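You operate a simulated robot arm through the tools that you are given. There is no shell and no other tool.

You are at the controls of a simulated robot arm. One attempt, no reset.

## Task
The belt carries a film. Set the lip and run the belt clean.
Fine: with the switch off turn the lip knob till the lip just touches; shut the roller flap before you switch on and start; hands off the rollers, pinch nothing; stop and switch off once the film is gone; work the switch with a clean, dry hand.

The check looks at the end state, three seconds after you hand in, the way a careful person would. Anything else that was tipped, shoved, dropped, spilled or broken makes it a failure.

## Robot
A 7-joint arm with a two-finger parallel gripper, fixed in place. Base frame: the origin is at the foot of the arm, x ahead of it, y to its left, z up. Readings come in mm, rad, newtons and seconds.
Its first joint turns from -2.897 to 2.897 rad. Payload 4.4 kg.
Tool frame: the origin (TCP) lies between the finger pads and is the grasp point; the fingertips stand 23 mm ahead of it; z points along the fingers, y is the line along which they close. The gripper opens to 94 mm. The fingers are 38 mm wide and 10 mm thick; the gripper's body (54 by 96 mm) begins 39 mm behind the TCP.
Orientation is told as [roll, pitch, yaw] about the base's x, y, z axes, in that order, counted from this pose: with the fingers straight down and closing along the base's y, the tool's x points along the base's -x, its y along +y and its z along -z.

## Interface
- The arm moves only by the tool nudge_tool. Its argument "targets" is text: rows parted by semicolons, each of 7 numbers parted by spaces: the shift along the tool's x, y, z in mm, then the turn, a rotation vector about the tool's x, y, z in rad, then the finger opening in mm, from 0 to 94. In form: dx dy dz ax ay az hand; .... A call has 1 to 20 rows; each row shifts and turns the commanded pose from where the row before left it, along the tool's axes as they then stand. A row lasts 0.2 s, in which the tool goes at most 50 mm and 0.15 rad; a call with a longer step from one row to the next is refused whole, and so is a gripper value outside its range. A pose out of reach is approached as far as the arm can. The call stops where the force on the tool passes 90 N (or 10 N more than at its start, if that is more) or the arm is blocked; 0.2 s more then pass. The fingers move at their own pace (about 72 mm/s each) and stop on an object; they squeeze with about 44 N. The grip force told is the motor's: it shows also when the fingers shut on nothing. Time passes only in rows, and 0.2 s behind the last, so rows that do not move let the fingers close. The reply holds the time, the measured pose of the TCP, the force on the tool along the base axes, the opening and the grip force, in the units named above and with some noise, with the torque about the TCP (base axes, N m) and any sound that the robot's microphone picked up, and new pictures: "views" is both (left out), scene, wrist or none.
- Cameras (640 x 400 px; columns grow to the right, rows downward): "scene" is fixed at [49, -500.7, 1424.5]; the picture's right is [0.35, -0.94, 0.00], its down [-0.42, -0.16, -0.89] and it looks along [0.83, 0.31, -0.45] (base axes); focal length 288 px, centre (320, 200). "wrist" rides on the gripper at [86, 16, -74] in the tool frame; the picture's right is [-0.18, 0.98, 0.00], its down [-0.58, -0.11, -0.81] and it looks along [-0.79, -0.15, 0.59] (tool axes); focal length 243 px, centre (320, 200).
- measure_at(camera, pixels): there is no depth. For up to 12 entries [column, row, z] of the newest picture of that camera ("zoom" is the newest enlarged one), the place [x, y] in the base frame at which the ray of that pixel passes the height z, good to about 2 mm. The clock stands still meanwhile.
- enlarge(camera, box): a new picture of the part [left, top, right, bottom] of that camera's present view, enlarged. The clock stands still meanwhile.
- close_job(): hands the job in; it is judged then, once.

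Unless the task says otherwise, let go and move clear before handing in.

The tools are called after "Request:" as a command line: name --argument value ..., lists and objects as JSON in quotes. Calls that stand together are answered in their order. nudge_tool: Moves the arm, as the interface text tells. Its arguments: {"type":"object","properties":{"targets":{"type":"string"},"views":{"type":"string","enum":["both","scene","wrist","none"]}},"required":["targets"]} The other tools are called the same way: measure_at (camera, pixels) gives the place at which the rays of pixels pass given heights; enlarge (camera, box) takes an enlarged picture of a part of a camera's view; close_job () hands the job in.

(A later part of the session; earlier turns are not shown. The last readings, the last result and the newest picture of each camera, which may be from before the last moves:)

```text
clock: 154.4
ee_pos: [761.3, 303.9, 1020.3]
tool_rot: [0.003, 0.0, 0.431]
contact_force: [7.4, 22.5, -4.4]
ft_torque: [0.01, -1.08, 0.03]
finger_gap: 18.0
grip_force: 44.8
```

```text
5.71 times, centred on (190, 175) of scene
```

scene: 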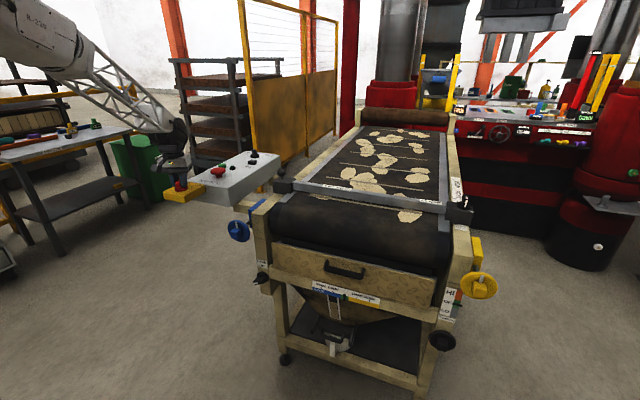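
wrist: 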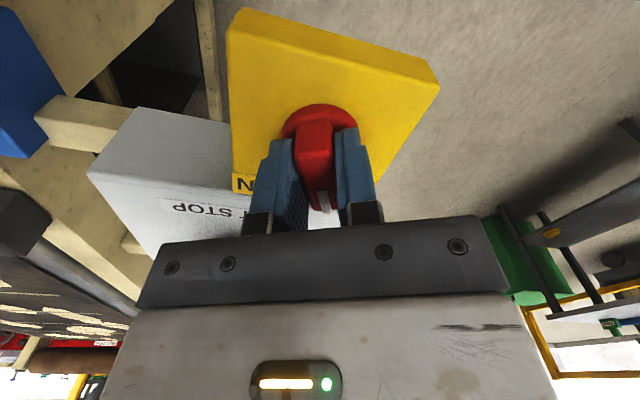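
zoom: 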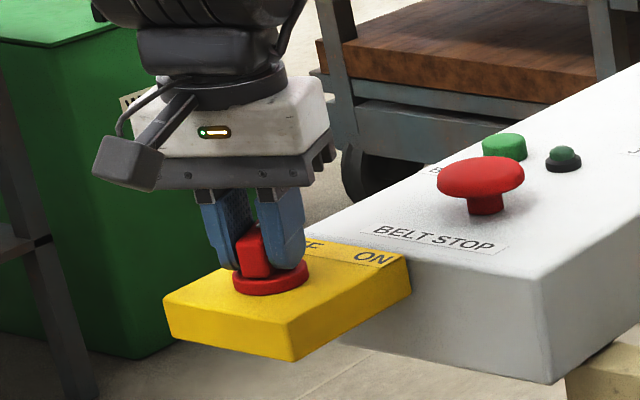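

The switch is turning cleanly. I'll keep turning towards ON.

Request:
nudge_tool --targets "0 0 0 0 0 0.1 8; 0 0 0 0 0 0.1 8; 0 0 0 0 0 0.1 8; 0 0 0 0 0 0.1 8; 0 0 0 0 0 0.1 8; 0 0 0 0 0 0.1 8; 0 0 0 0 0 0.1 8; 0 0 0 0 0 0.1 8; 0 0 0 0 0 0 8" --views "both"

Request:
enlarge --camera "scene" --box '[140, 140, 240, 210]'

```text
clock: 155.7
ee_pos: [762.2, 304.8, 1020.4]
tool_rot: [0.005, 0.002, -0.123]
contact_force: [2.3, 22.6, -5.0]
ft_torque: [-0.63, 0.06, 0.09]
finger_gap: 17.9
grip_force: 45.2
stopped in row 6: the force on the tool passed its limit at 92 N (the readings are from after the stop); the commanded pose is now the measured one
```

scene: 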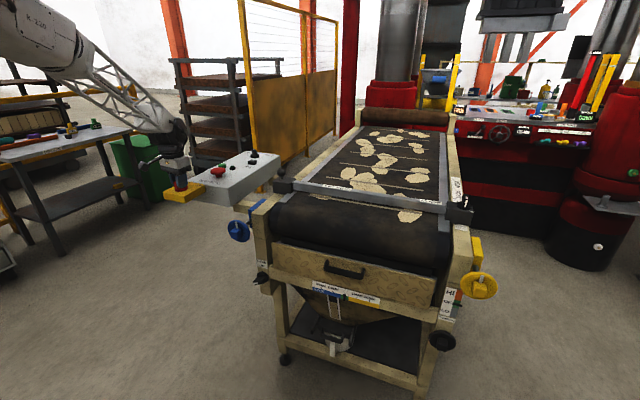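
wrist: 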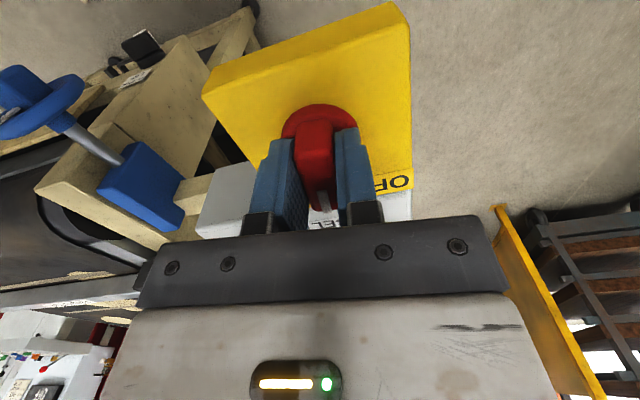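

```text
5.71 times, centred on (190, 175) of scene
```

zoom: 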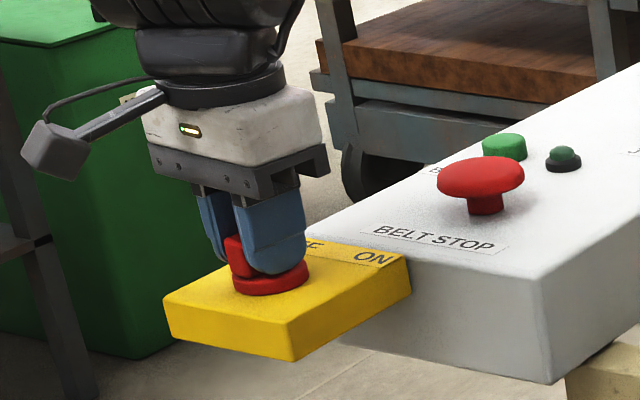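

At yaw -0.12 the side load tripped the stop: the pivot is slightly off the tool centre in +y. I'll shift 2.5 mm that way and continue.

Request:
nudge_tool --targets "0 2.5 0 0 0 0 8; 0 0.5 0 0 0 0.08 8; 0 0.5 0 0 0 0.08 8; 0 0.5 0 0 0 0.08 8; 0 0 0 0 0 0 8" --views "none"

```text
clock: 156.9
ee_pos: [761.2, 305.3, 1020.0]
tool_rot: [0.001, 0.004, -0.367]
contact_force: [-34.2, -73.0, 9.8]
ft_torque: [-1.21, -0.28, -0.13]
finger_gap: 17.8
grip_force: 45.1
```

Slightly overcompensated (-80 N along tool y). I'll shift back 3.5 mm and continue turning.

Request:
nudge_tool --targets "0 -3.5 0 0 0 0 8; 0 0 0 0 0 0.08 8; 0 0 0 0 0 0.08 8; 0 0 0 0 0 0 8" --views "both"

Request:
enlarge --camera "scene" --box '[140, 140, 240, 210]'

```text
clock: 157.9
ee_pos: [762.5, 306.4, 1019.4]
tool_rot: [0.005, 0.004, -0.525]
contact_force: [42.6, 12.9, -14.7]
ft_torque: [-0.99, -0.67, 0.11]
finger_gap: 18.2
grip_force: 45.3
```

scene: 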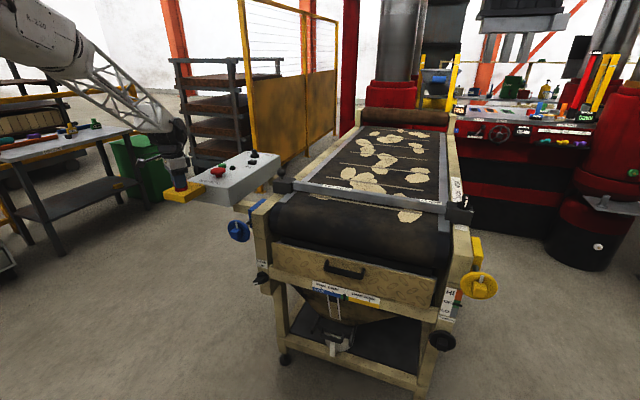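
wrist: 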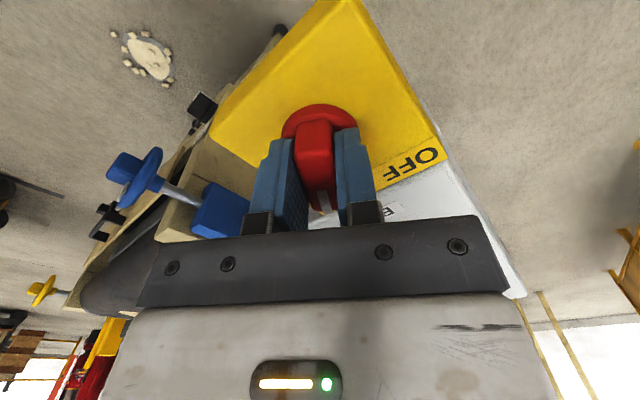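

```text
5.71 times, centred on (190, 175) of scene
```

zoom: 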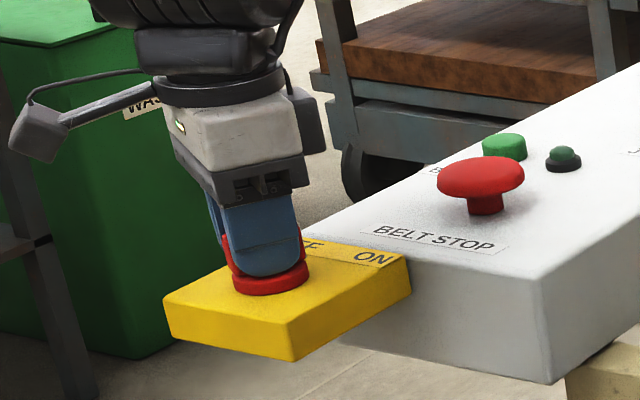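

Now at yaw -0.53 (pointer about -30°). A bit more towards ON, watching for the end stop.

Request:
nudge_tool --targets "1 0 0 0 0 0 8; 0 0 0 0 0 0.07 8; 0 0 0 0 0 0.07 8; 0 0 0 0 0 0.07 8; 0 0 0 0 0 0 8" --views "none"

```text
clock: 158.9
ee_pos: [759.3, 307.4, 1021.3]
tool_rot: [0.006, 0.0, -0.708]
contact_force: [25.5, 14.7, -13.6]
ft_torque: [-0.68, 0.15, 0.09]
finger_gap: 18.3
grip_force: 45.1
stopped in row 4: the force on the tool passed its limit at 93 N (the readings are from after the stop); the commanded pose is now the measured one
```

Stopped at yaw -0.71, probably at the ON stop. I'll open and lift clear to read the switch.

Request:
nudge_tool --targets "0 0 0 0 0 0 40; 0 0 0 0 0 0 60; 0 0 -30 0 0 0 60; 0 0 -40 0 0 0 60; 0 0 -40 0 0 0 60; 0 0 0 0 0 0 60"

Request:
enlarge --camera "wrist" --box '[260, 0, 420, 120]'

Request:
enlarge --camera "scene" --box '[160, 145, 260, 205]'

```text
clock: 160.3
ee_pos: [757.8, 304.4, 1131.0]
tool_rot: [0.005, 0.004, -0.709]
contact_force: [-0.2, -0.1, 0.3]
ft_torque: [0.02, 0.01, 0.01]
finger_gap: 59.9
grip_force: 0.1
```

scene: 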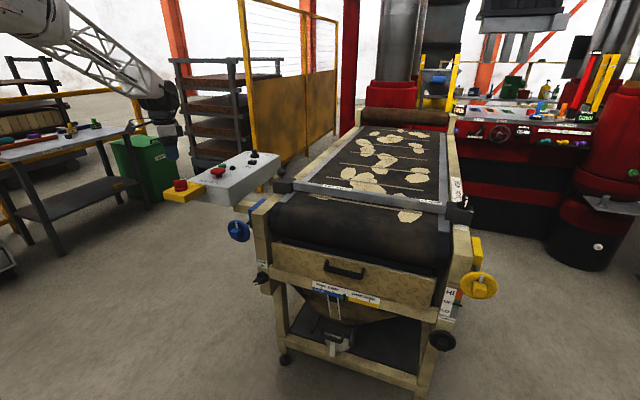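
wrist: 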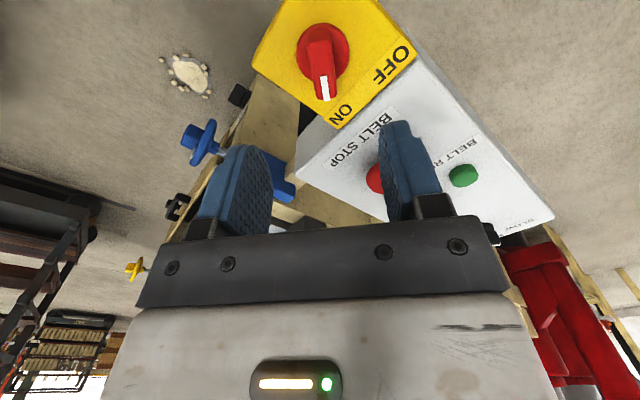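

```text
3.33 times, centred on (340, 60) of wrist
```

zoom: 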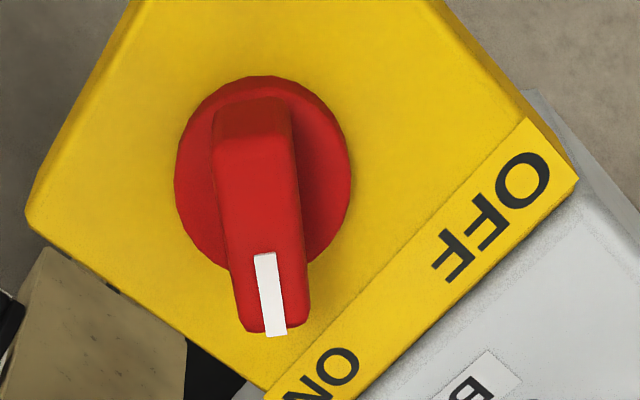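

```text
6.40 times, centred on (210, 175) of scene
```

zoom: 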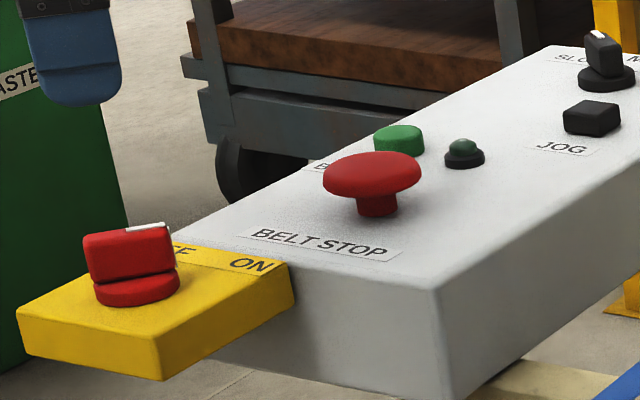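

The pointer is now on ON. Next is BELT RUN (green, about (988, 300, 1000)), near the edge of reach, so I'll tilt the hand outward with fingers closed. I'll turn and extend to hover above it.

Request:
nudge_tool --targets "0 0 -10 0 0 -0.145 30; 0 0 -10 0 0 -0.145 0; 0 0 0 0 0 -0.145 0; 0 0 0 0 0 -0.145 0; 0 0 0 0 0 -0.145 0; 0 0 0 0 0 -0.145 0; 0 0 0 0 0 -0.139 0; 0 0 0 0 -0.14 0 0; 0 0 0 0 -0.14 0 0; 0 0 0 0 -0.14 0 0; 0 0 0 0 -0.14 0 0; 0 0 0 0 -0.14 0 0; 0 0 0 0 0 0 0"

Request:
enlarge --camera "wrist" --box '[200, 0, 440, 180]'

```text
clock: 163.1
ee_pos: [759.0, 306.4, 1151.0]
tool_rot: [0.007, -0.704, 0.299]
contact_force: [0.4, 0.7, 0.3]
ft_torque: [0.02, 0.0, 0.01]
finger_gap: 0.0
grip_force: 41.9
```

scene: 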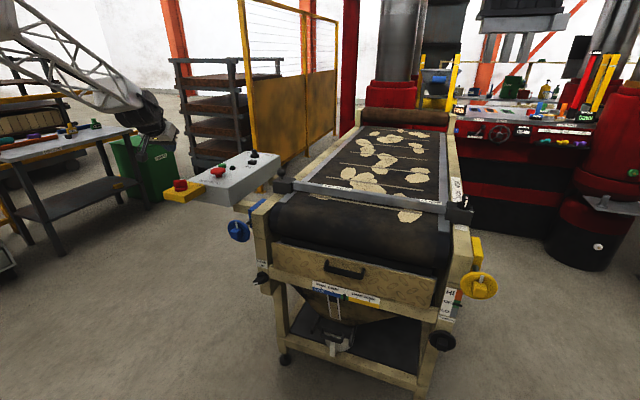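
wrist: 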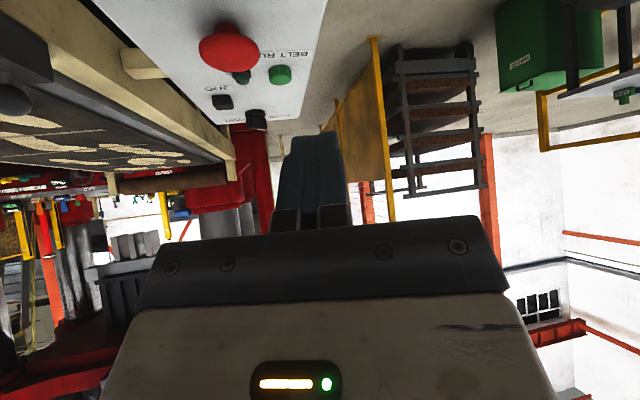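

```text
2.22 times, centred on (320, 90) of wrist
```

zoom: 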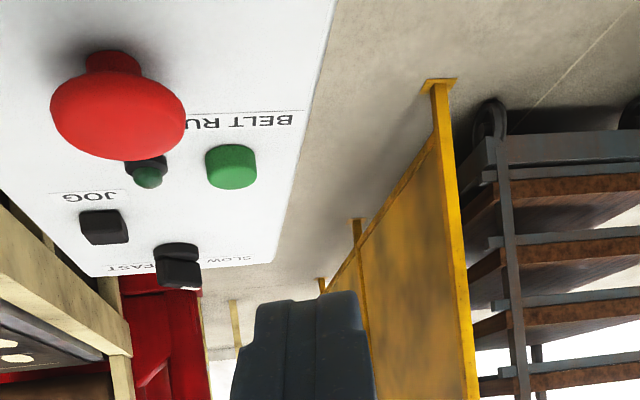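

I'll triangulate the green and red button tops from this view and the scene view.

Request:
measure_at --camera "wrist" --pixels '[[280.4, 81, 980], [280.4, 81, 990], [280.4, 81, 1000], [280.4, 81, 1010], [229, 53, 1000], [229, 53, 1010], [229, 53, 1020], [229, 53, 1030]]'

Request:
measure_at --camera "scene" --pixels '[[222.3, 164.4, 980], [222.3, 164.4, 990], [222.3, 164.4, 1000], [222.3, 164.4, 1010], [218.1, 170.3, 1000], [218.1, 170.3, 1010], [218.1, 170.3, 1020], [218.1, 170.3, 1030]]'

```text
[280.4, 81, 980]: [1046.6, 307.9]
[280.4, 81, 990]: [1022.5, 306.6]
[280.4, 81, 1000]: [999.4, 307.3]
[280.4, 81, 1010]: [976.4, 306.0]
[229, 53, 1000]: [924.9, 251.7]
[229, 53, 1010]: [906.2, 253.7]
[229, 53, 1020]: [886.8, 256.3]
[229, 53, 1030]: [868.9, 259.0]
```

```text
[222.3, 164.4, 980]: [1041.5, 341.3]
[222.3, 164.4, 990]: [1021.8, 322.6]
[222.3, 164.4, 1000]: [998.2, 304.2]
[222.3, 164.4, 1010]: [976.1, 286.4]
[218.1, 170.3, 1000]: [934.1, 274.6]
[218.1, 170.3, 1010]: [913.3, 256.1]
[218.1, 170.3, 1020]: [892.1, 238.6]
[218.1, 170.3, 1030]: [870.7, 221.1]
```

Green top ≈ (1000, 306, 999) and red top ≈ (906, 254, 1011). At this orientation the camera housing would pass close to the red button, so I'll twist the hand +90° to put the camera on the free left side before extending.

Request:
nudge_tool --targets "0 0 0 0 0 0.143 0; 0 0 0 0 0 0.143 0; 0 0 0 0 0 0.143 0; 0 0 0 0 0 0.143 0; 0 0 0 0 0 0.143 0; 0 0 0 0 0 0.143 0; 0 0 0 0 0 0.143 0; 0 0 0 0 0 0.143 0; 0 0 0 0 0 0.143 0; 0 0 0 0 0 0.143 0; 0 0 0 0 0 0.141 0; -10.3 13.1 32.1 0 0 0 0; -10.3 13.1 32.1 0 0 0 0; -10.3 13.1 32.1 0 0 0 0; -10.3 13.1 32.1 0 0 0 0; 0 0 0 0 0 0 0"

```text
clock: 166.5
ee_pos: [889.7, 302.4, 1085.4]
tool_rot: [0.704, 0.006, -1.271]
contact_force: [-0.2, 0.7, 0.1]
ft_torque: [0.01, -0.01, -0.02]
finger_gap: 0.0
grip_force: 42.6
```

scene: 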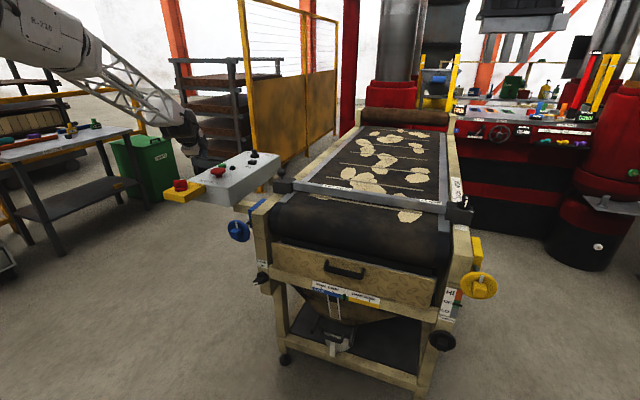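
wrist: 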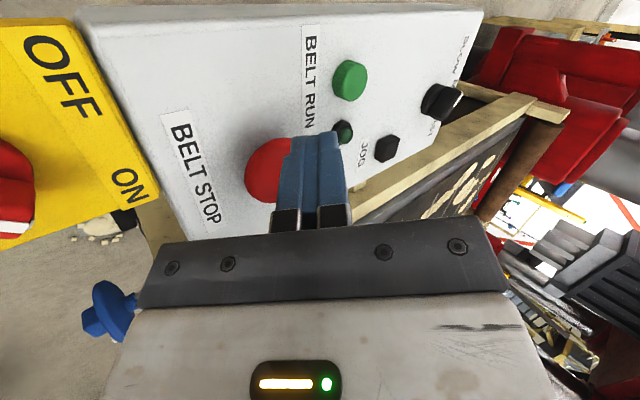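

All reached, with a good view: BELT RUN green at wrist (350,80). Three more steps bring the fingertip above it.

Request:
nudge_tool --targets "-9.8 13 31.9 0 0 0 0; -9.8 13 31.9 0 0 0 0; -9.8 13 31.9 0 0 0 0; 0 0 0 0 0 0 0"

Request:
enlarge --camera "wrist" --box '[220, 60, 460, 240]'

Request:
enlarge --camera "scene" --box '[180, 130, 280, 200]'

```text
clock: 167.5
ee_pos: [984.5, 300.5, 1039.6]
tool_rot: [0.704, 0.006, -1.27]
contact_force: [-0.2, 0.4, -0.2]
ft_torque: [-0.02, 0.05, -0.04]
finger_gap: 0.2
grip_force: 42.2
```

scene: 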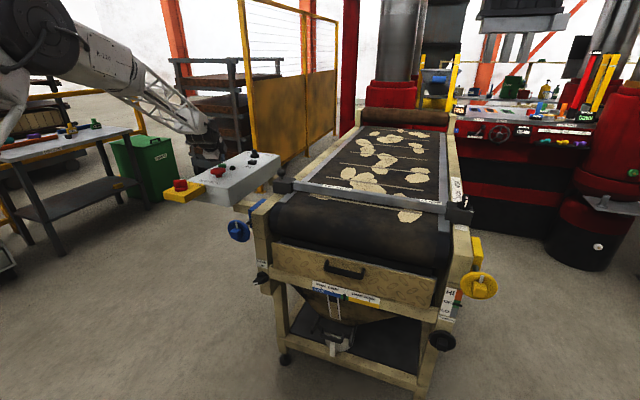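
wrist: 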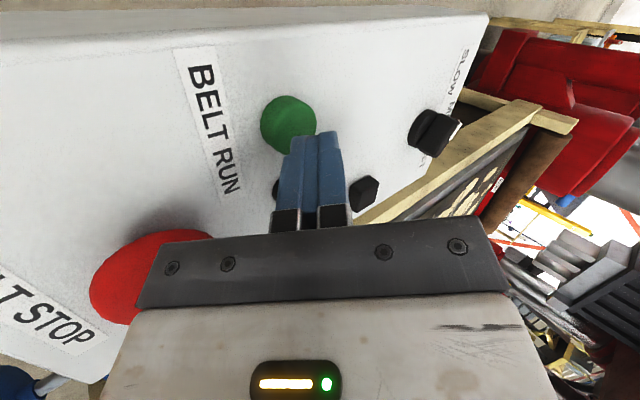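

```text
2.22 times, centred on (340, 150) of wrist
```

zoom: 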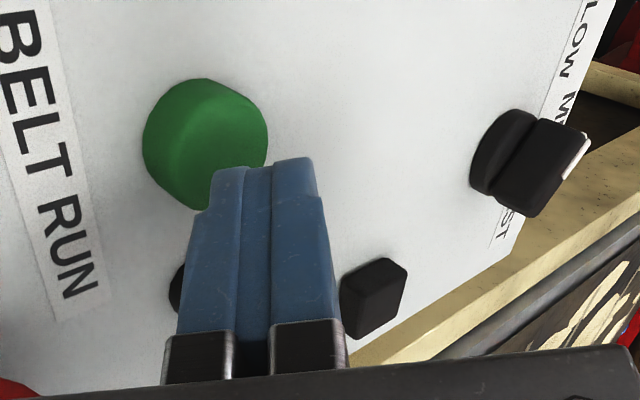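

```text
5.71 times, centred on (230, 165) of scene
```

zoom: 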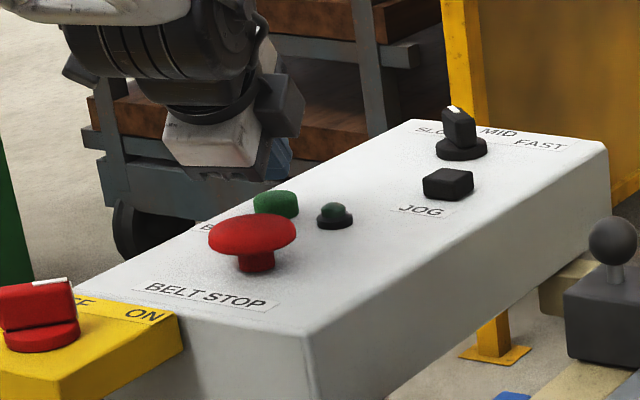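

The fingertip looks to be hovering by the green button. I'll check the button's position from this close view.

Request:
measure_at --camera "wrist" --pixels '[[288, 125, 995], [288, 125, 999], [288, 125, 1003], [280, 187, 990], [364, 195, 995]]'

```text
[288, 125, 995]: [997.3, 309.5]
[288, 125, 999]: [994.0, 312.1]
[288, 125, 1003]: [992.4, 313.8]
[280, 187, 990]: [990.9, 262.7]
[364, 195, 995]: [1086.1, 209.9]
```

Green centre ≈ (996, 309). I'll shift a few mm and press straight down gently.

Request:
nudge_tool --targets "2.9 3.1 2.6 0 0 0 0; 0 -6.4 7.65 0 0 0 0; 0 -3.2 3.8 0 0 0 0; 0 -1.3 1.5 0 0 0 0; 0 0 0 0 0 0 0"

Request:
enlarge --camera "scene" --box '[180, 130, 280, 200]'

Request:
enlarge --camera "wrist" --box '[220, 60, 460, 240]'

```text
clock: 168.7
ee_pos: [988.7, 304.2, 1021.9]
tool_rot: [0.703, 0.005, -1.27]
contact_force: [-0.4, 0.4, 0.8]
ft_torque: [-0.01, -0.02, -0.03]
finger_gap: 0.0
grip_force: 41.9
```

scene: 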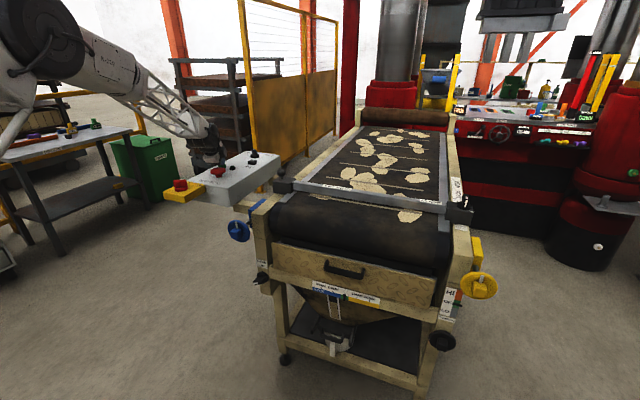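
wrist: 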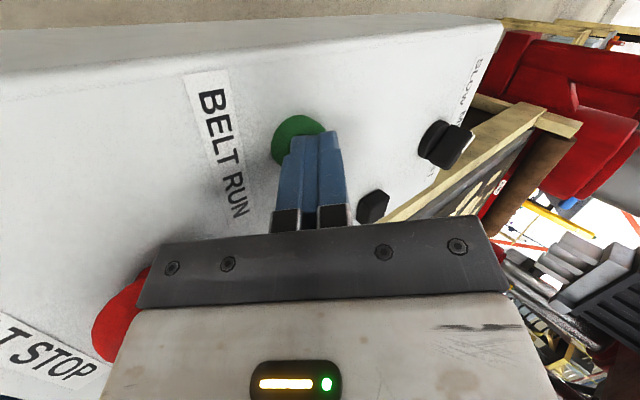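

```text
5.71 times, centred on (230, 165) of scene
```

zoom: 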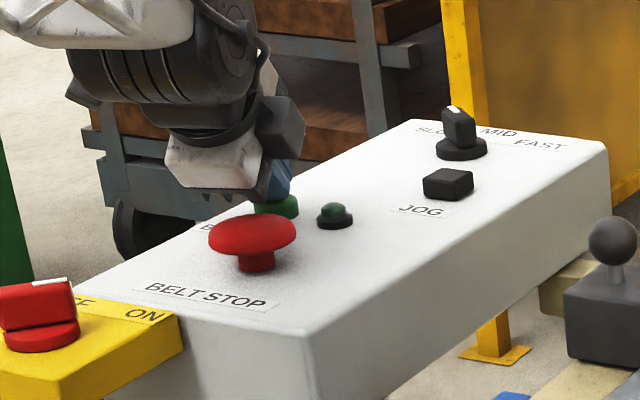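

```text
2.22 times, centred on (340, 150) of wrist
```

zoom: 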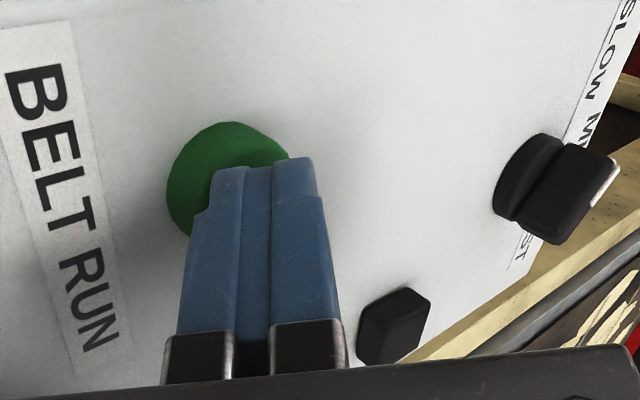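

Just above contact, no force yet. Pressing on in 2 mm steps.

Request:
nudge_tool --targets "0 -1.3 1.5 0 0 0 0; 0 -1.3 1.5 0 0 0 0; 0 -1.3 1.5 0 0 0 0; 0 0 0 0 0 0 0"

```text
clock: 169.7
ee_pos: [988.4, 305.6, 1016.9]
tool_rot: [0.704, 0.004, -1.271]
contact_force: [0.8, 0.9, 5.0]
ft_torque: [0.05, -0.02, 0.05]
finger_gap: 0.1
grip_force: 42.2
heard: click
```

scene: 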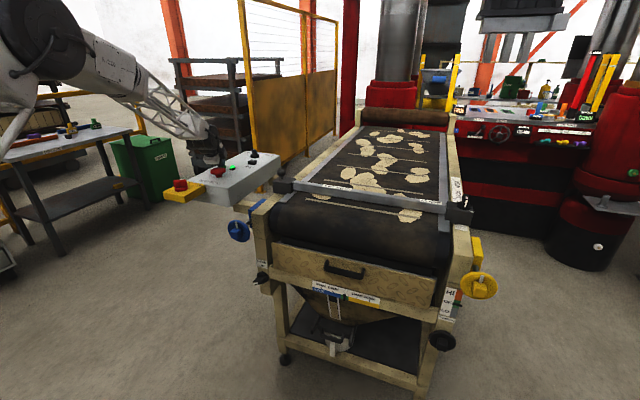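
wrist: 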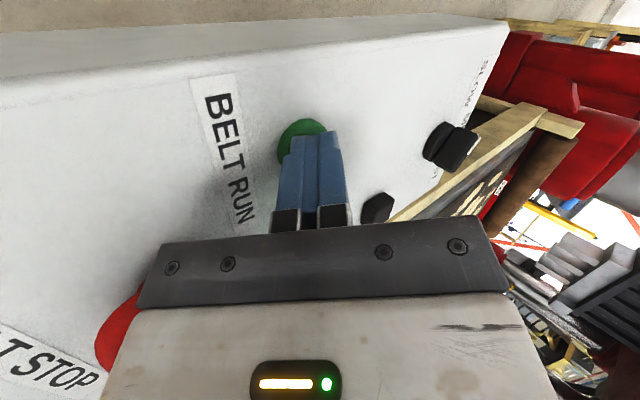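

A click, the lamp at scene (232,168) is lit, and the film patches have moved: the belt is running. I'll lift off the button and watch.

Request:
nudge_tool --targets "0 6.4 -7.6 0 0 0 0; 0 12.9 -15.3 0 0 0 0; 0 12.9 -15.3 0 0 0 0; 0 0 0 0 0 0 0"

Request:
enlarge --camera "scene" --box '[250, 95, 490, 310]'

Request:
enlarge --camera "scene" --box '[180, 130, 280, 200]'

```text
clock: 170.7
ee_pos: [987.9, 305.9, 1065.6]
tool_rot: [0.704, 0.005, -1.27]
contact_force: [-0.4, 0.2, -1.1]
ft_torque: [0.01, 0.02, 0.01]
finger_gap: 0.0
grip_force: 42.8
```

scene: 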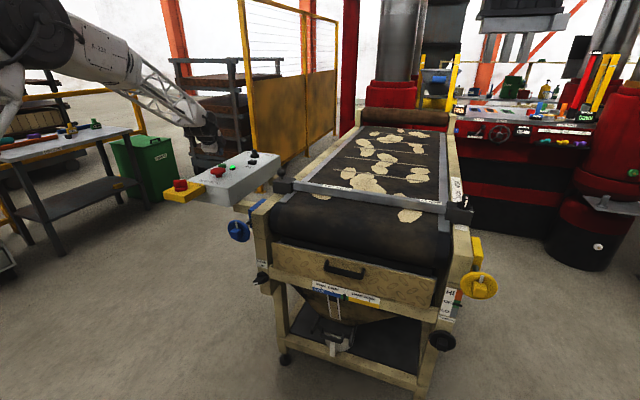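
wrist: 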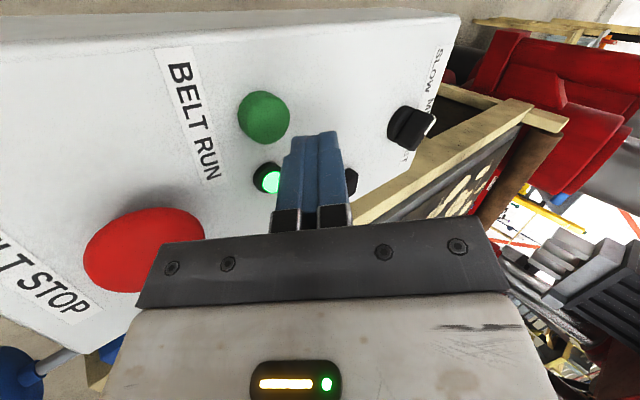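

```text
1.86 times, centred on (370, 202) of scene
```

zoom: 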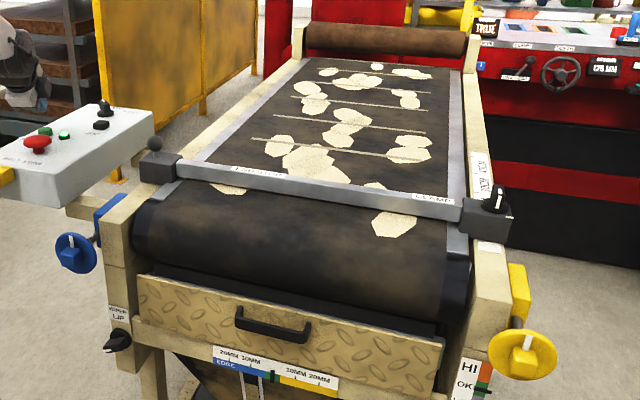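

```text
5.71 times, centred on (230, 165) of scene
```

zoom: 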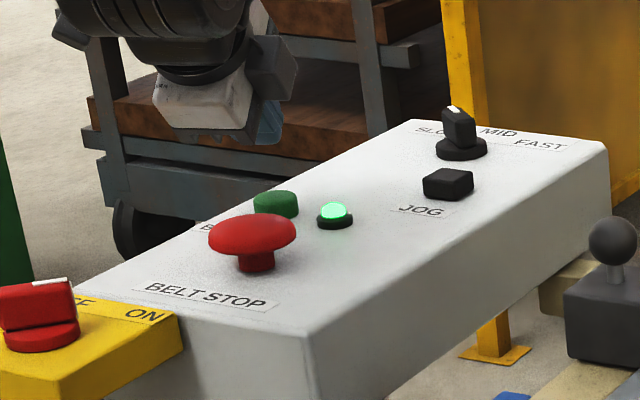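

Running with the lamp lit. I'll move the hand to hover above BELT STOP and keep watching the film.

Request:
nudge_tool --targets "-8.4 -26.2 -21.2 0 0 0 0; -8.4 -26.2 -21.2 0 0 0 0; -8.4 -26.2 -21.2 0 0 0 0; 0 0 0 0 0 0 0; 0 0 0 0 0 0 0; 0 0 0 0 0 0 0; 0 0 0 0 0 0 0; 0 0 0 0 0 0 0; 0 0 0 0 0 0 0; 0 0 0 0 0 0 0"

Request:
enlarge --camera "scene" --box '[250, 95, 490, 310]'

```text
clock: 172.9
ee_pos: [899.0, 252.8, 1064.1]
tool_rot: [0.702, 0.006, -1.271]
contact_force: [-1.3, 0.0, -1.0]
ft_torque: [0.04, 0.0, 0.01]
finger_gap: 0.4
grip_force: 42.7
```

scene: 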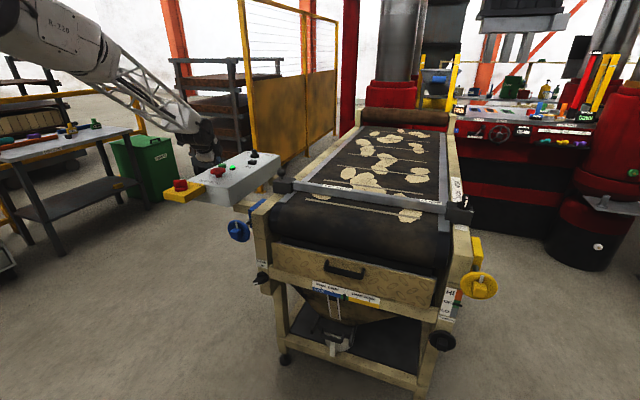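
wrist: 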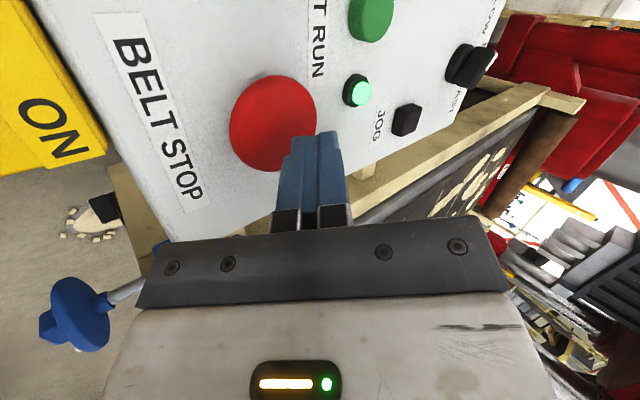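

```text
1.86 times, centred on (370, 202) of scene
```

zoom: 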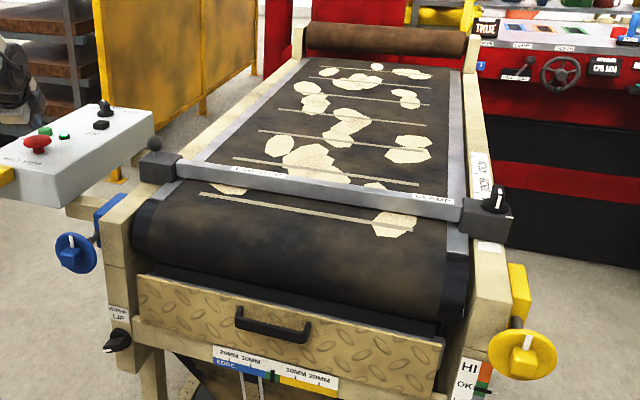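

The belt's cross-lines move while the film patches seem to stay put in the picture, so I'll watch whether they shrink over the next seconds.

Request:
nudge_tool --targets "0 0 0 0 0 0 0; 0 0 0 0 0 0 0; 0 0 0 0 0 0 0; 0 0 0 0 0 0 0; 0 0 0 0 0 0 0; 0 0 0 0 0 0 0; 0 0 0 0 0 0 0; 0 0 0 0 0 0 0; 0 0 0 0 0 0 0; 0 0 0 0 0 0 0; 0 0 0 0 0 0 0; 0 0 0 0 0 0 0; 0 0 0 0 0 0 0; 0 0 0 0 0 0 0; 0 0 0 0 0 0 0; 0 0 0 0 0 0 0; 0 0 0 0 0 0 0; 0 0 0 0 0 0 0; 0 0 0 0 0 0 0; 0 0 0 0 0 0 0" --views "scene"

Request:
enlarge --camera "scene" --box '[250, 95, 490, 310]'

```text
clock: 177.1
ee_pos: [899.4, 252.2, 1063.0]
tool_rot: [0.704, 0.005, -1.271]
contact_force: [0.4, 1.4, -0.8]
ft_torque: [0.03, 0.0, -0.01]
finger_gap: 0.0
grip_force: 42.4
```

scene: 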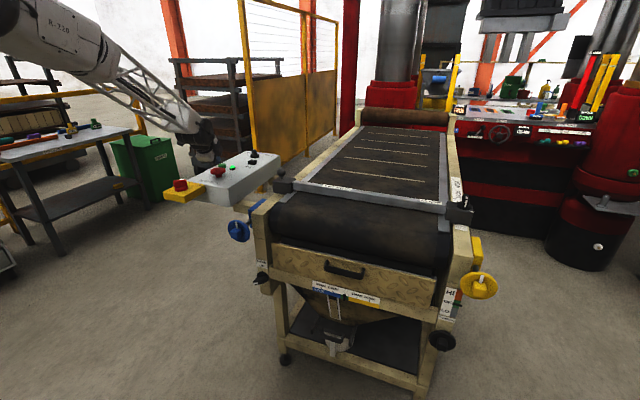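

```text
1.86 times, centred on (370, 202) of scene
```

zoom: 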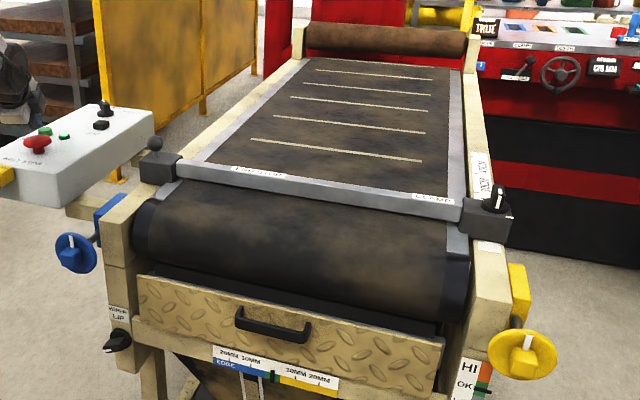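

The film is all gone; only the belt's own lacing lines remain. Now I'll press BELT STOP straight down.

Request:
nudge_tool --targets "0 -7.7 9.2 0 0 0 0; 0 -7.7 9.2 0 0 0 0; 0 -1.3 1.5 0 0 0 0; 0 -1.3 1.5 0 0 0 0; 0 -1.3 1.5 0 0 0 0; 0 0 0 0 0 0 0"

Request:
enlarge --camera "scene" --box '[180, 130, 280, 200]'

```text
clock: 178.5
ee_pos: [898.7, 251.7, 1035.5]
tool_rot: [0.703, 0.005, -1.271]
contact_force: [-1.0, -1.1, 2.8]
ft_torque: [-0.01, 0.01, -0.01]
finger_gap: 0.0
grip_force: 42.8
heard: click
```

scene: 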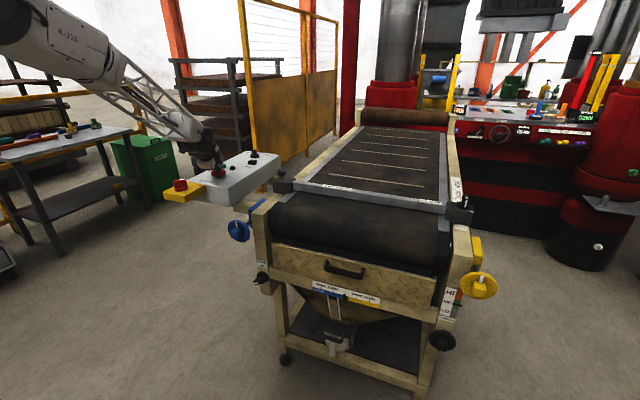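
wrist: 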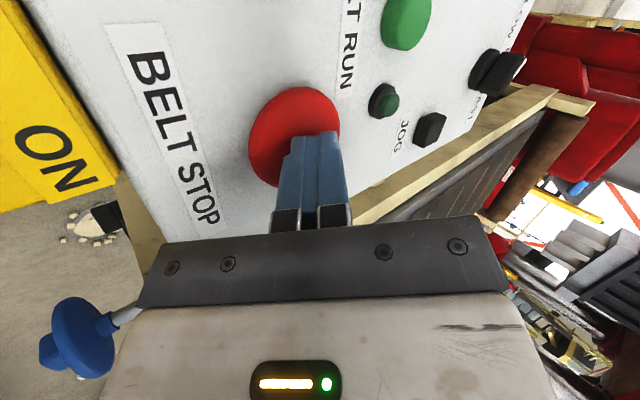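

```text
5.71 times, centred on (230, 165) of scene
```

zoom: 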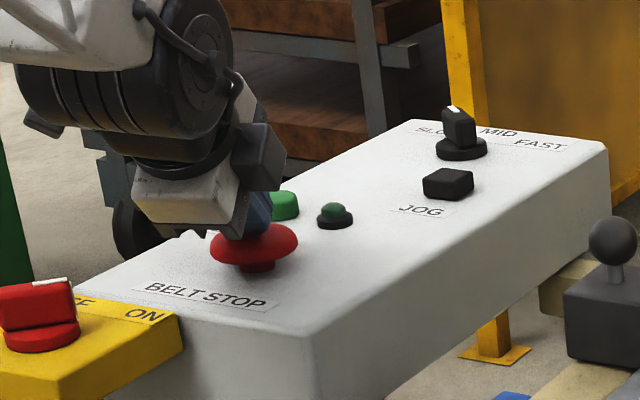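

A click and the lamp is out: the belt has stopped. I'll lift clear and go back to the switch.

Request:
nudge_tool --targets "0 19.3 -23 0 0 0 0; 0 19.3 -23 0 0 0 0; 22.8 -13.8 -29.6 0 0 0 0; 22.8 -13.8 -29.6 0 0 0 0; 22.8 -13.8 -29.6 0 0 0 0; 22.8 -13.8 -29.6 0 0 0 0; 0 0 0 0 0 -0.143 0; 0 0 0 0 0 -0.143 0; 0 0 0 0 0 -0.143 0; 0 0 0 0 0 -0.143 0; 0 0 0 0 0 -0.143 0; 0 0 0 0 0 -0.143 0; 0 0 0 0 0 -0.143 0; 0 0 0 0 0 -0.143 0; 0 0 0 0 0 -0.143 0; 0 0 0 0 0 -0.143 0; 0 0 0 0 0 -0.141 0; 0 0 0 0 0 0 0" --views "scene"

Request:
enlarge --camera "scene" --box '[250, 95, 490, 310]'

Request:
nudge_tool --targets "0 0 0 0 0.14 0 0; 0 0 0 0 0.14 0 0; 0 0 0 0 0.14 0 20; 0 0 0 0 0.14 0 40; 0 0 0 0 0.142 0 60; 0 0 0 0 0 0.146 60; 0 0 0 0 0 0.146 60; 0 0 0 0 0 0.146 60; 0 0 0 0 0 0.146 60; 0 0 0 0 0 0.146 60; 0 0 0 0 0 0.146 60; 0 0 0 0 0 0.132 60; 0 0 0 0 0 0 60"

```text
clock: 182.3
ee_pos: [759.9, 303.1, 1149.1]
tool_rot: [0.006, -0.703, 0.298]
contact_force: [0.6, -0.1, 0.4]
ft_torque: [0.03, 0.0, -0.02]
finger_gap: 0.0
grip_force: 42.2
```

scene: 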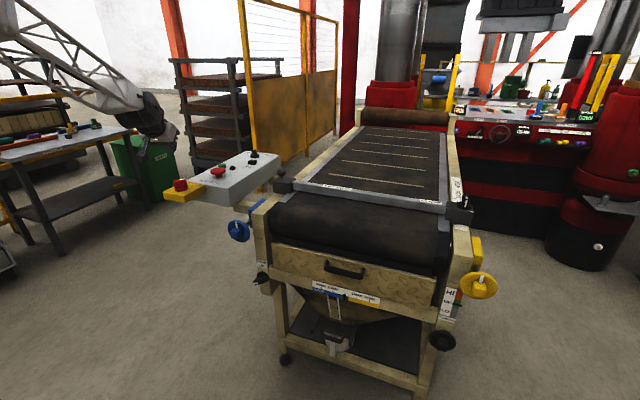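

```text
1.86 times, centred on (370, 202) of scene
```

zoom: 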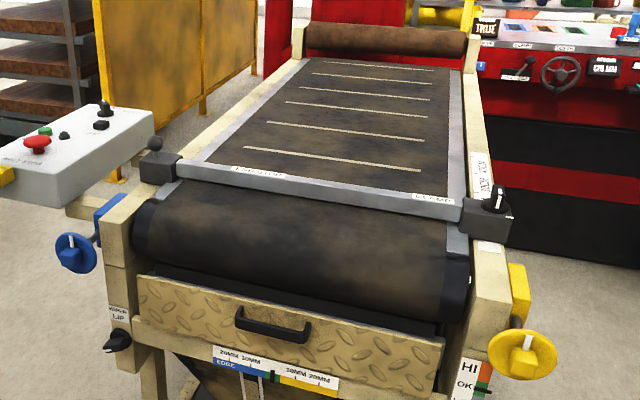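

```text
clock: 185.1
ee_pos: [759.5, 304.9, 1148.4]
tool_rot: [0.003, 0.005, -0.711]
contact_force: [1.1, 0.3, 0.0]
ft_torque: [0.0, -0.04, -0.01]
finger_gap: 60.0
grip_force: 0.1
```

scene: 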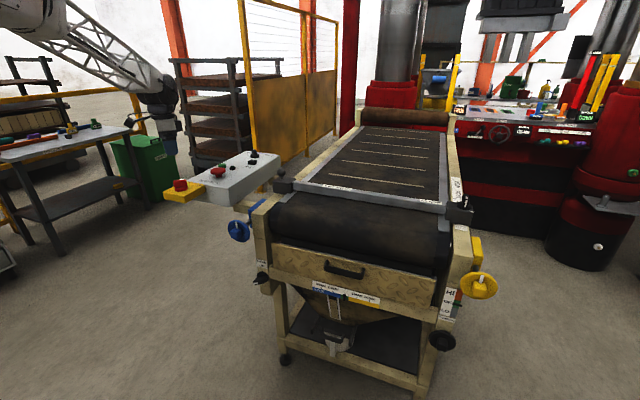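
wrist: 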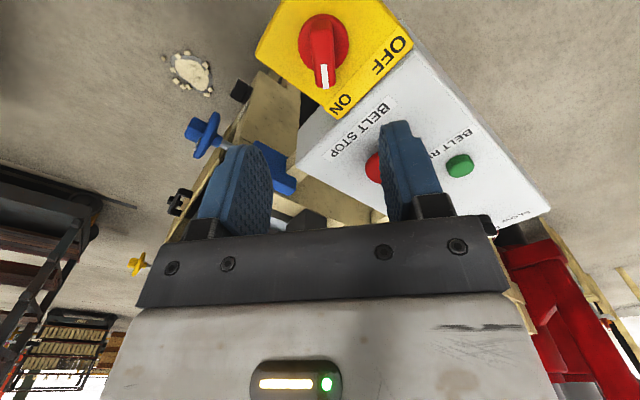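

Aligned over the switch, still at yaw -0.71. Descending and gripping the handle again.

Request:
nudge_tool --targets "-1.1 1 40 0 0 0 60; 0 0 40 0 0 0 60; 0 0 38 0 0 0 60; 0 0 10 0 0 0 60; 0 0 0 0 0 0 40; 0 0 0 0 0 0 25; 0 0 0 0 0 0 8; 0 0 0 0 0 0 8; 0 0 0 0 0 0 8"

```text
clock: 187.1
ee_pos: [759.7, 305.6, 1021.5]
tool_rot: [0.004, 0.005, -0.71]
contact_force: [19.8, 21.7, -6.1]
ft_torque: [-0.26, -0.31, 0.06]
finger_gap: 20.6
grip_force: 14.0
```

scene: 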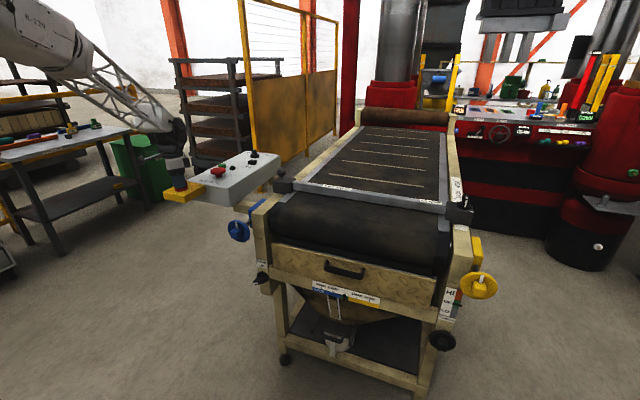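
wrist: 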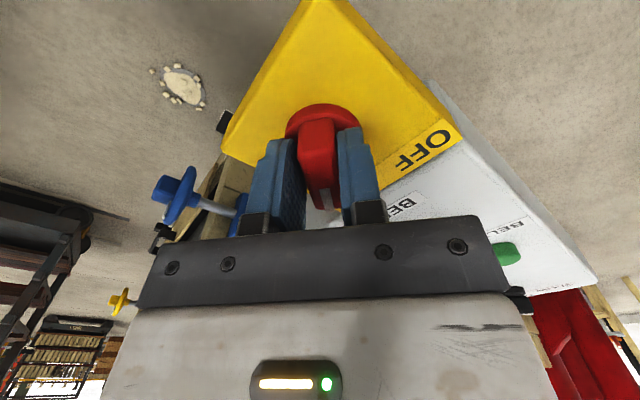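

Side load is about +29 N along tool y. I'll ease that, loosen to a fork of about 22 mm so it self-centres, and turn back towards OFF.

Request:
nudge_tool --targets "0 1.5 0 0 0 0 22; 0 0 0 0 0 -0.1 22; 0 0 0 0 0 -0.1 22; 0 0 0 0 0 -0.1 22; 0 0 0 0 0 -0.1 22; 0 0 0 0 0 -0.1 22; 0 0 0 0 0 0 22" --views "none"

```text
clock: 188.7
ee_pos: [760.0, 305.9, 1020.6]
tool_rot: [0.005, 0.001, -0.208]
contact_force: [0.5, 1.0, -0.2]
ft_torque: [0.0, 0.02, -0.04]
finger_gap: 22.5
grip_force: 0.8
```

Turning freely with almost no load. Continuing to the OFF side.

Request:
nudge_tool --targets "0 0 0 0 0 -0.1 22; 0 0 0 0 0 -0.1 22; 0 0 0 0 0 -0.1 22; 0 0 0 0 0 -0.1 22; 0 0 0 0 0 -0.1 22; 0 0 0 0 0 -0.1 22; 0 0 0 0 0 -0.1 22; 0 0 0 0 0 -0.1 22; 0 0 0 0 0 -0.1 22; 0 0 0 0 0 0 22" --views "wrist"

```text
clock: 190.9
ee_pos: [761.2, 305.4, 1022.4]
tool_rot: [0.006, -0.001, 0.692]
contact_force: [0.4, 0.1, 0.7]
ft_torque: [-0.03, 0.02, 0.01]
finger_gap: 21.8
grip_force: 0.1
```

wrist: 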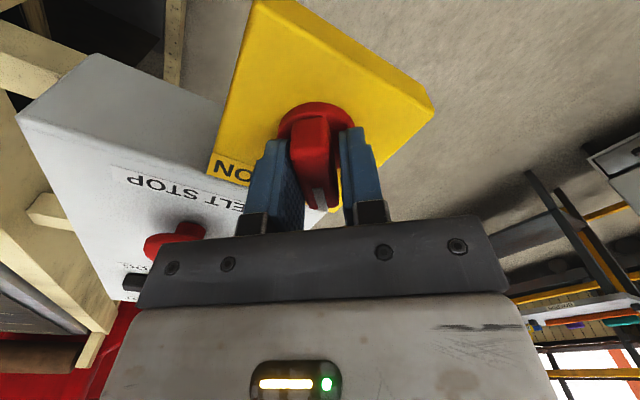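

The handle should be close to OFF; with the fork slack I'll turn slightly further to reach the stop.

Request:
nudge_tool --targets "0 0 0 0 0 -0.07 22; 0 0 0 0 0 -0.07 22; 0 0 0 0 0 -0.05 22; 0 0 0 0 0 0 22" --views "none"

Request:
nudge_tool --targets "0 0 0 0 0 0 45; 0 0 0 0 0 0 60; 0 0 -35 0 0 0 60; 0 0 -40 0 0 0 60; 0 0 -40 0 0 0 60; 0 0 0 0 0 0 60"

Request:
enlarge --camera "wrist" --box '[240, 0, 400, 120]'

Request:
enlarge --camera "scene" --box '[160, 145, 260, 205]'

```text
clock: 191.9
ee_pos: [761.9, 304.6, 1021.5]
tool_rot: [0.002, -0.004, 0.882]
contact_force: [2.9, -5.9, 1.2]
ft_torque: [-0.13, -0.07, -0.12]
finger_gap: 24.5
grip_force: 2.6
```

```text
clock: 193.3
ee_pos: [761.8, 305.1, 1135.8]
tool_rot: [0.002, -0.003, 0.882]
contact_force: [0.8, -0.4, 0.0]
ft_torque: [-0.01, 0.05, 0.0]
finger_gap: 59.9
grip_force: 0.2
```

scene: 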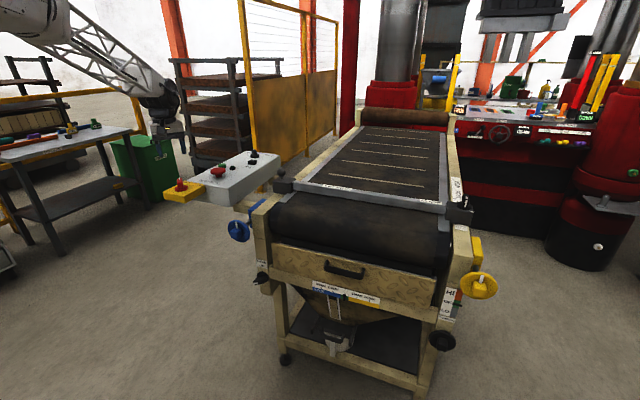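
wrist: 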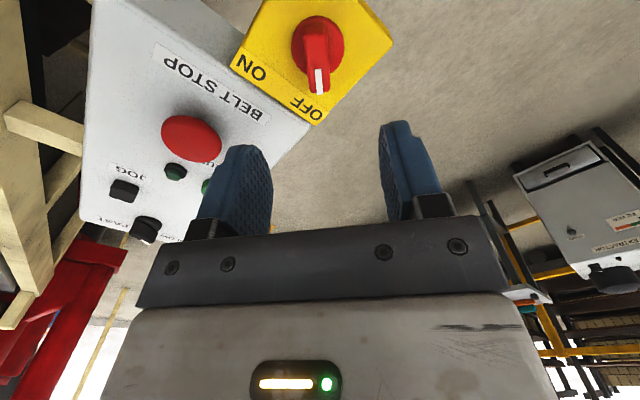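

```text
3.33 times, centred on (320, 60) of wrist
```

zoom: 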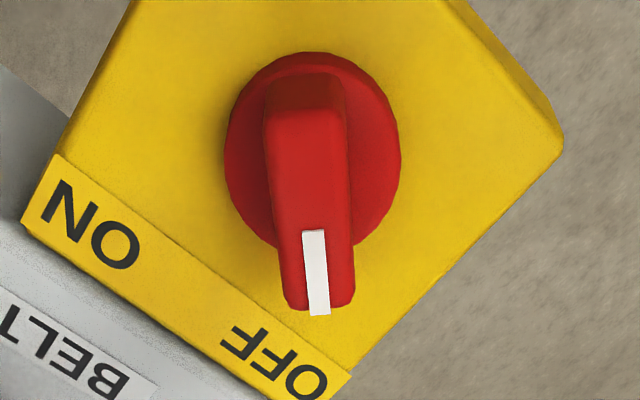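

```text
6.40 times, centred on (210, 175) of scene
```

zoom: 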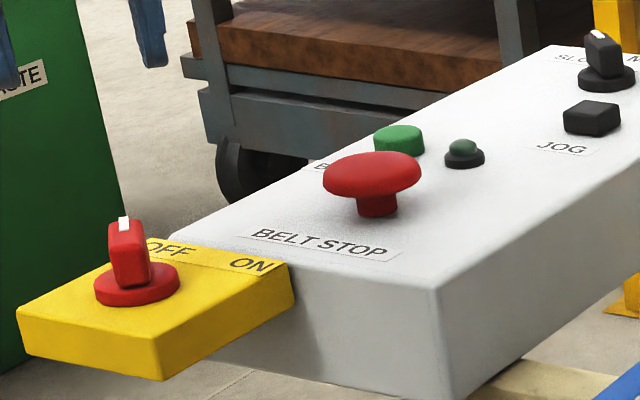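

The switch is back at OFF, exactly as at the start, and the lamp is dark. I'll move the arm clear and do a last check of belt, flap and lip.

Request:
nudge_tool --targets "0 0 -40 0 0 0.1 60; 20 20 -30 0 0 0.1 60; 25 20 0 0 0 0.14 60; 25 10 0 0 0 0.14 60; 30 0 0 0 0 0.14 60; 30 0 0 0 0 0.14 60; 30 0 0 0 0 0.12 60; 0 0 0 0 0 0 60; 0 0 0 0 0 0 60"

Request:
enlarge --camera "scene" --box '[250, 95, 490, 310]'

Request:
enlarge --camera "scene" --box '[240, 225, 336, 285]'

Request:
enlarge --camera "scene" --box '[280, 280, 440, 380]'

```text
clock: 195.3
ee_pos: [588.5, 275.3, 1206.2]
tool_rot: [0.005, -0.001, 0.002]
contact_force: [-0.9, -0.1, 0.1]
ft_torque: [0.0, 0.02, -0.01]
finger_gap: 60.0
grip_force: 0.1
```

scene: 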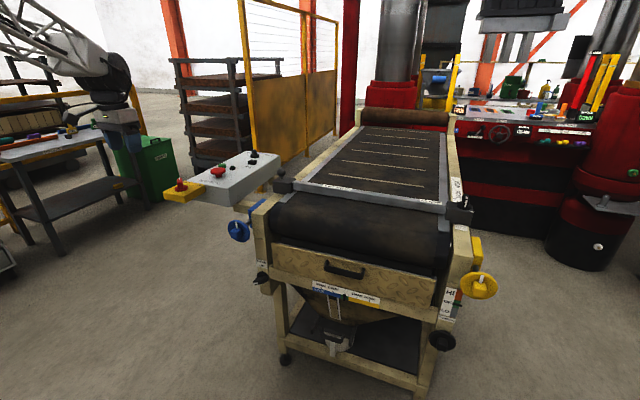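
wrist: 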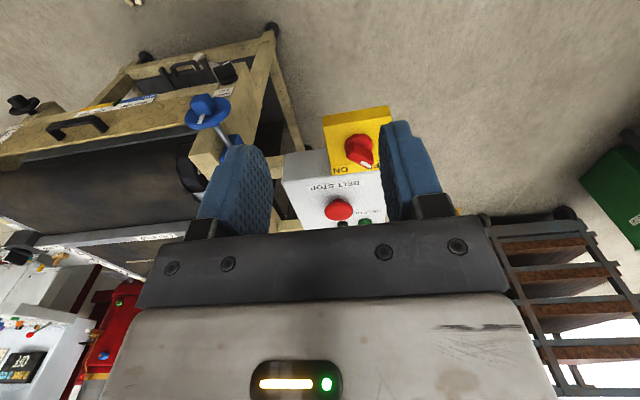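

```text
1.86 times, centred on (370, 202) of scene
```

zoom: 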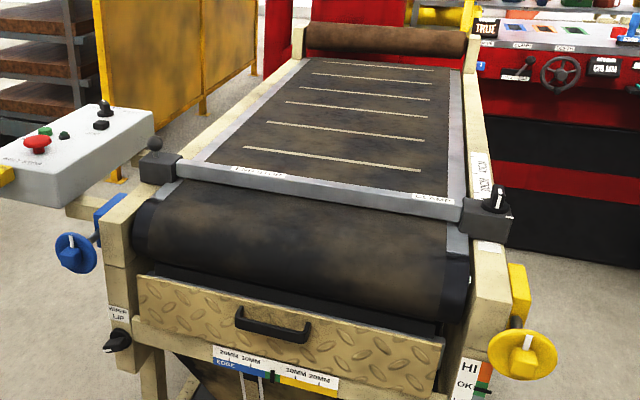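

```text
6.67 times, centred on (288, 255) of scene
```

zoom: 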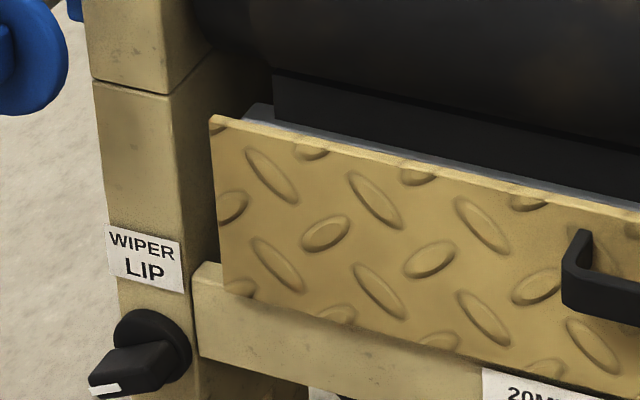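

```text
4.00 times, centred on (360, 330) of scene
```

zoom: 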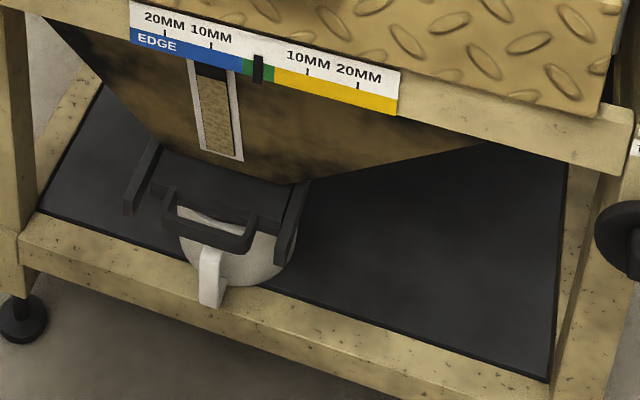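

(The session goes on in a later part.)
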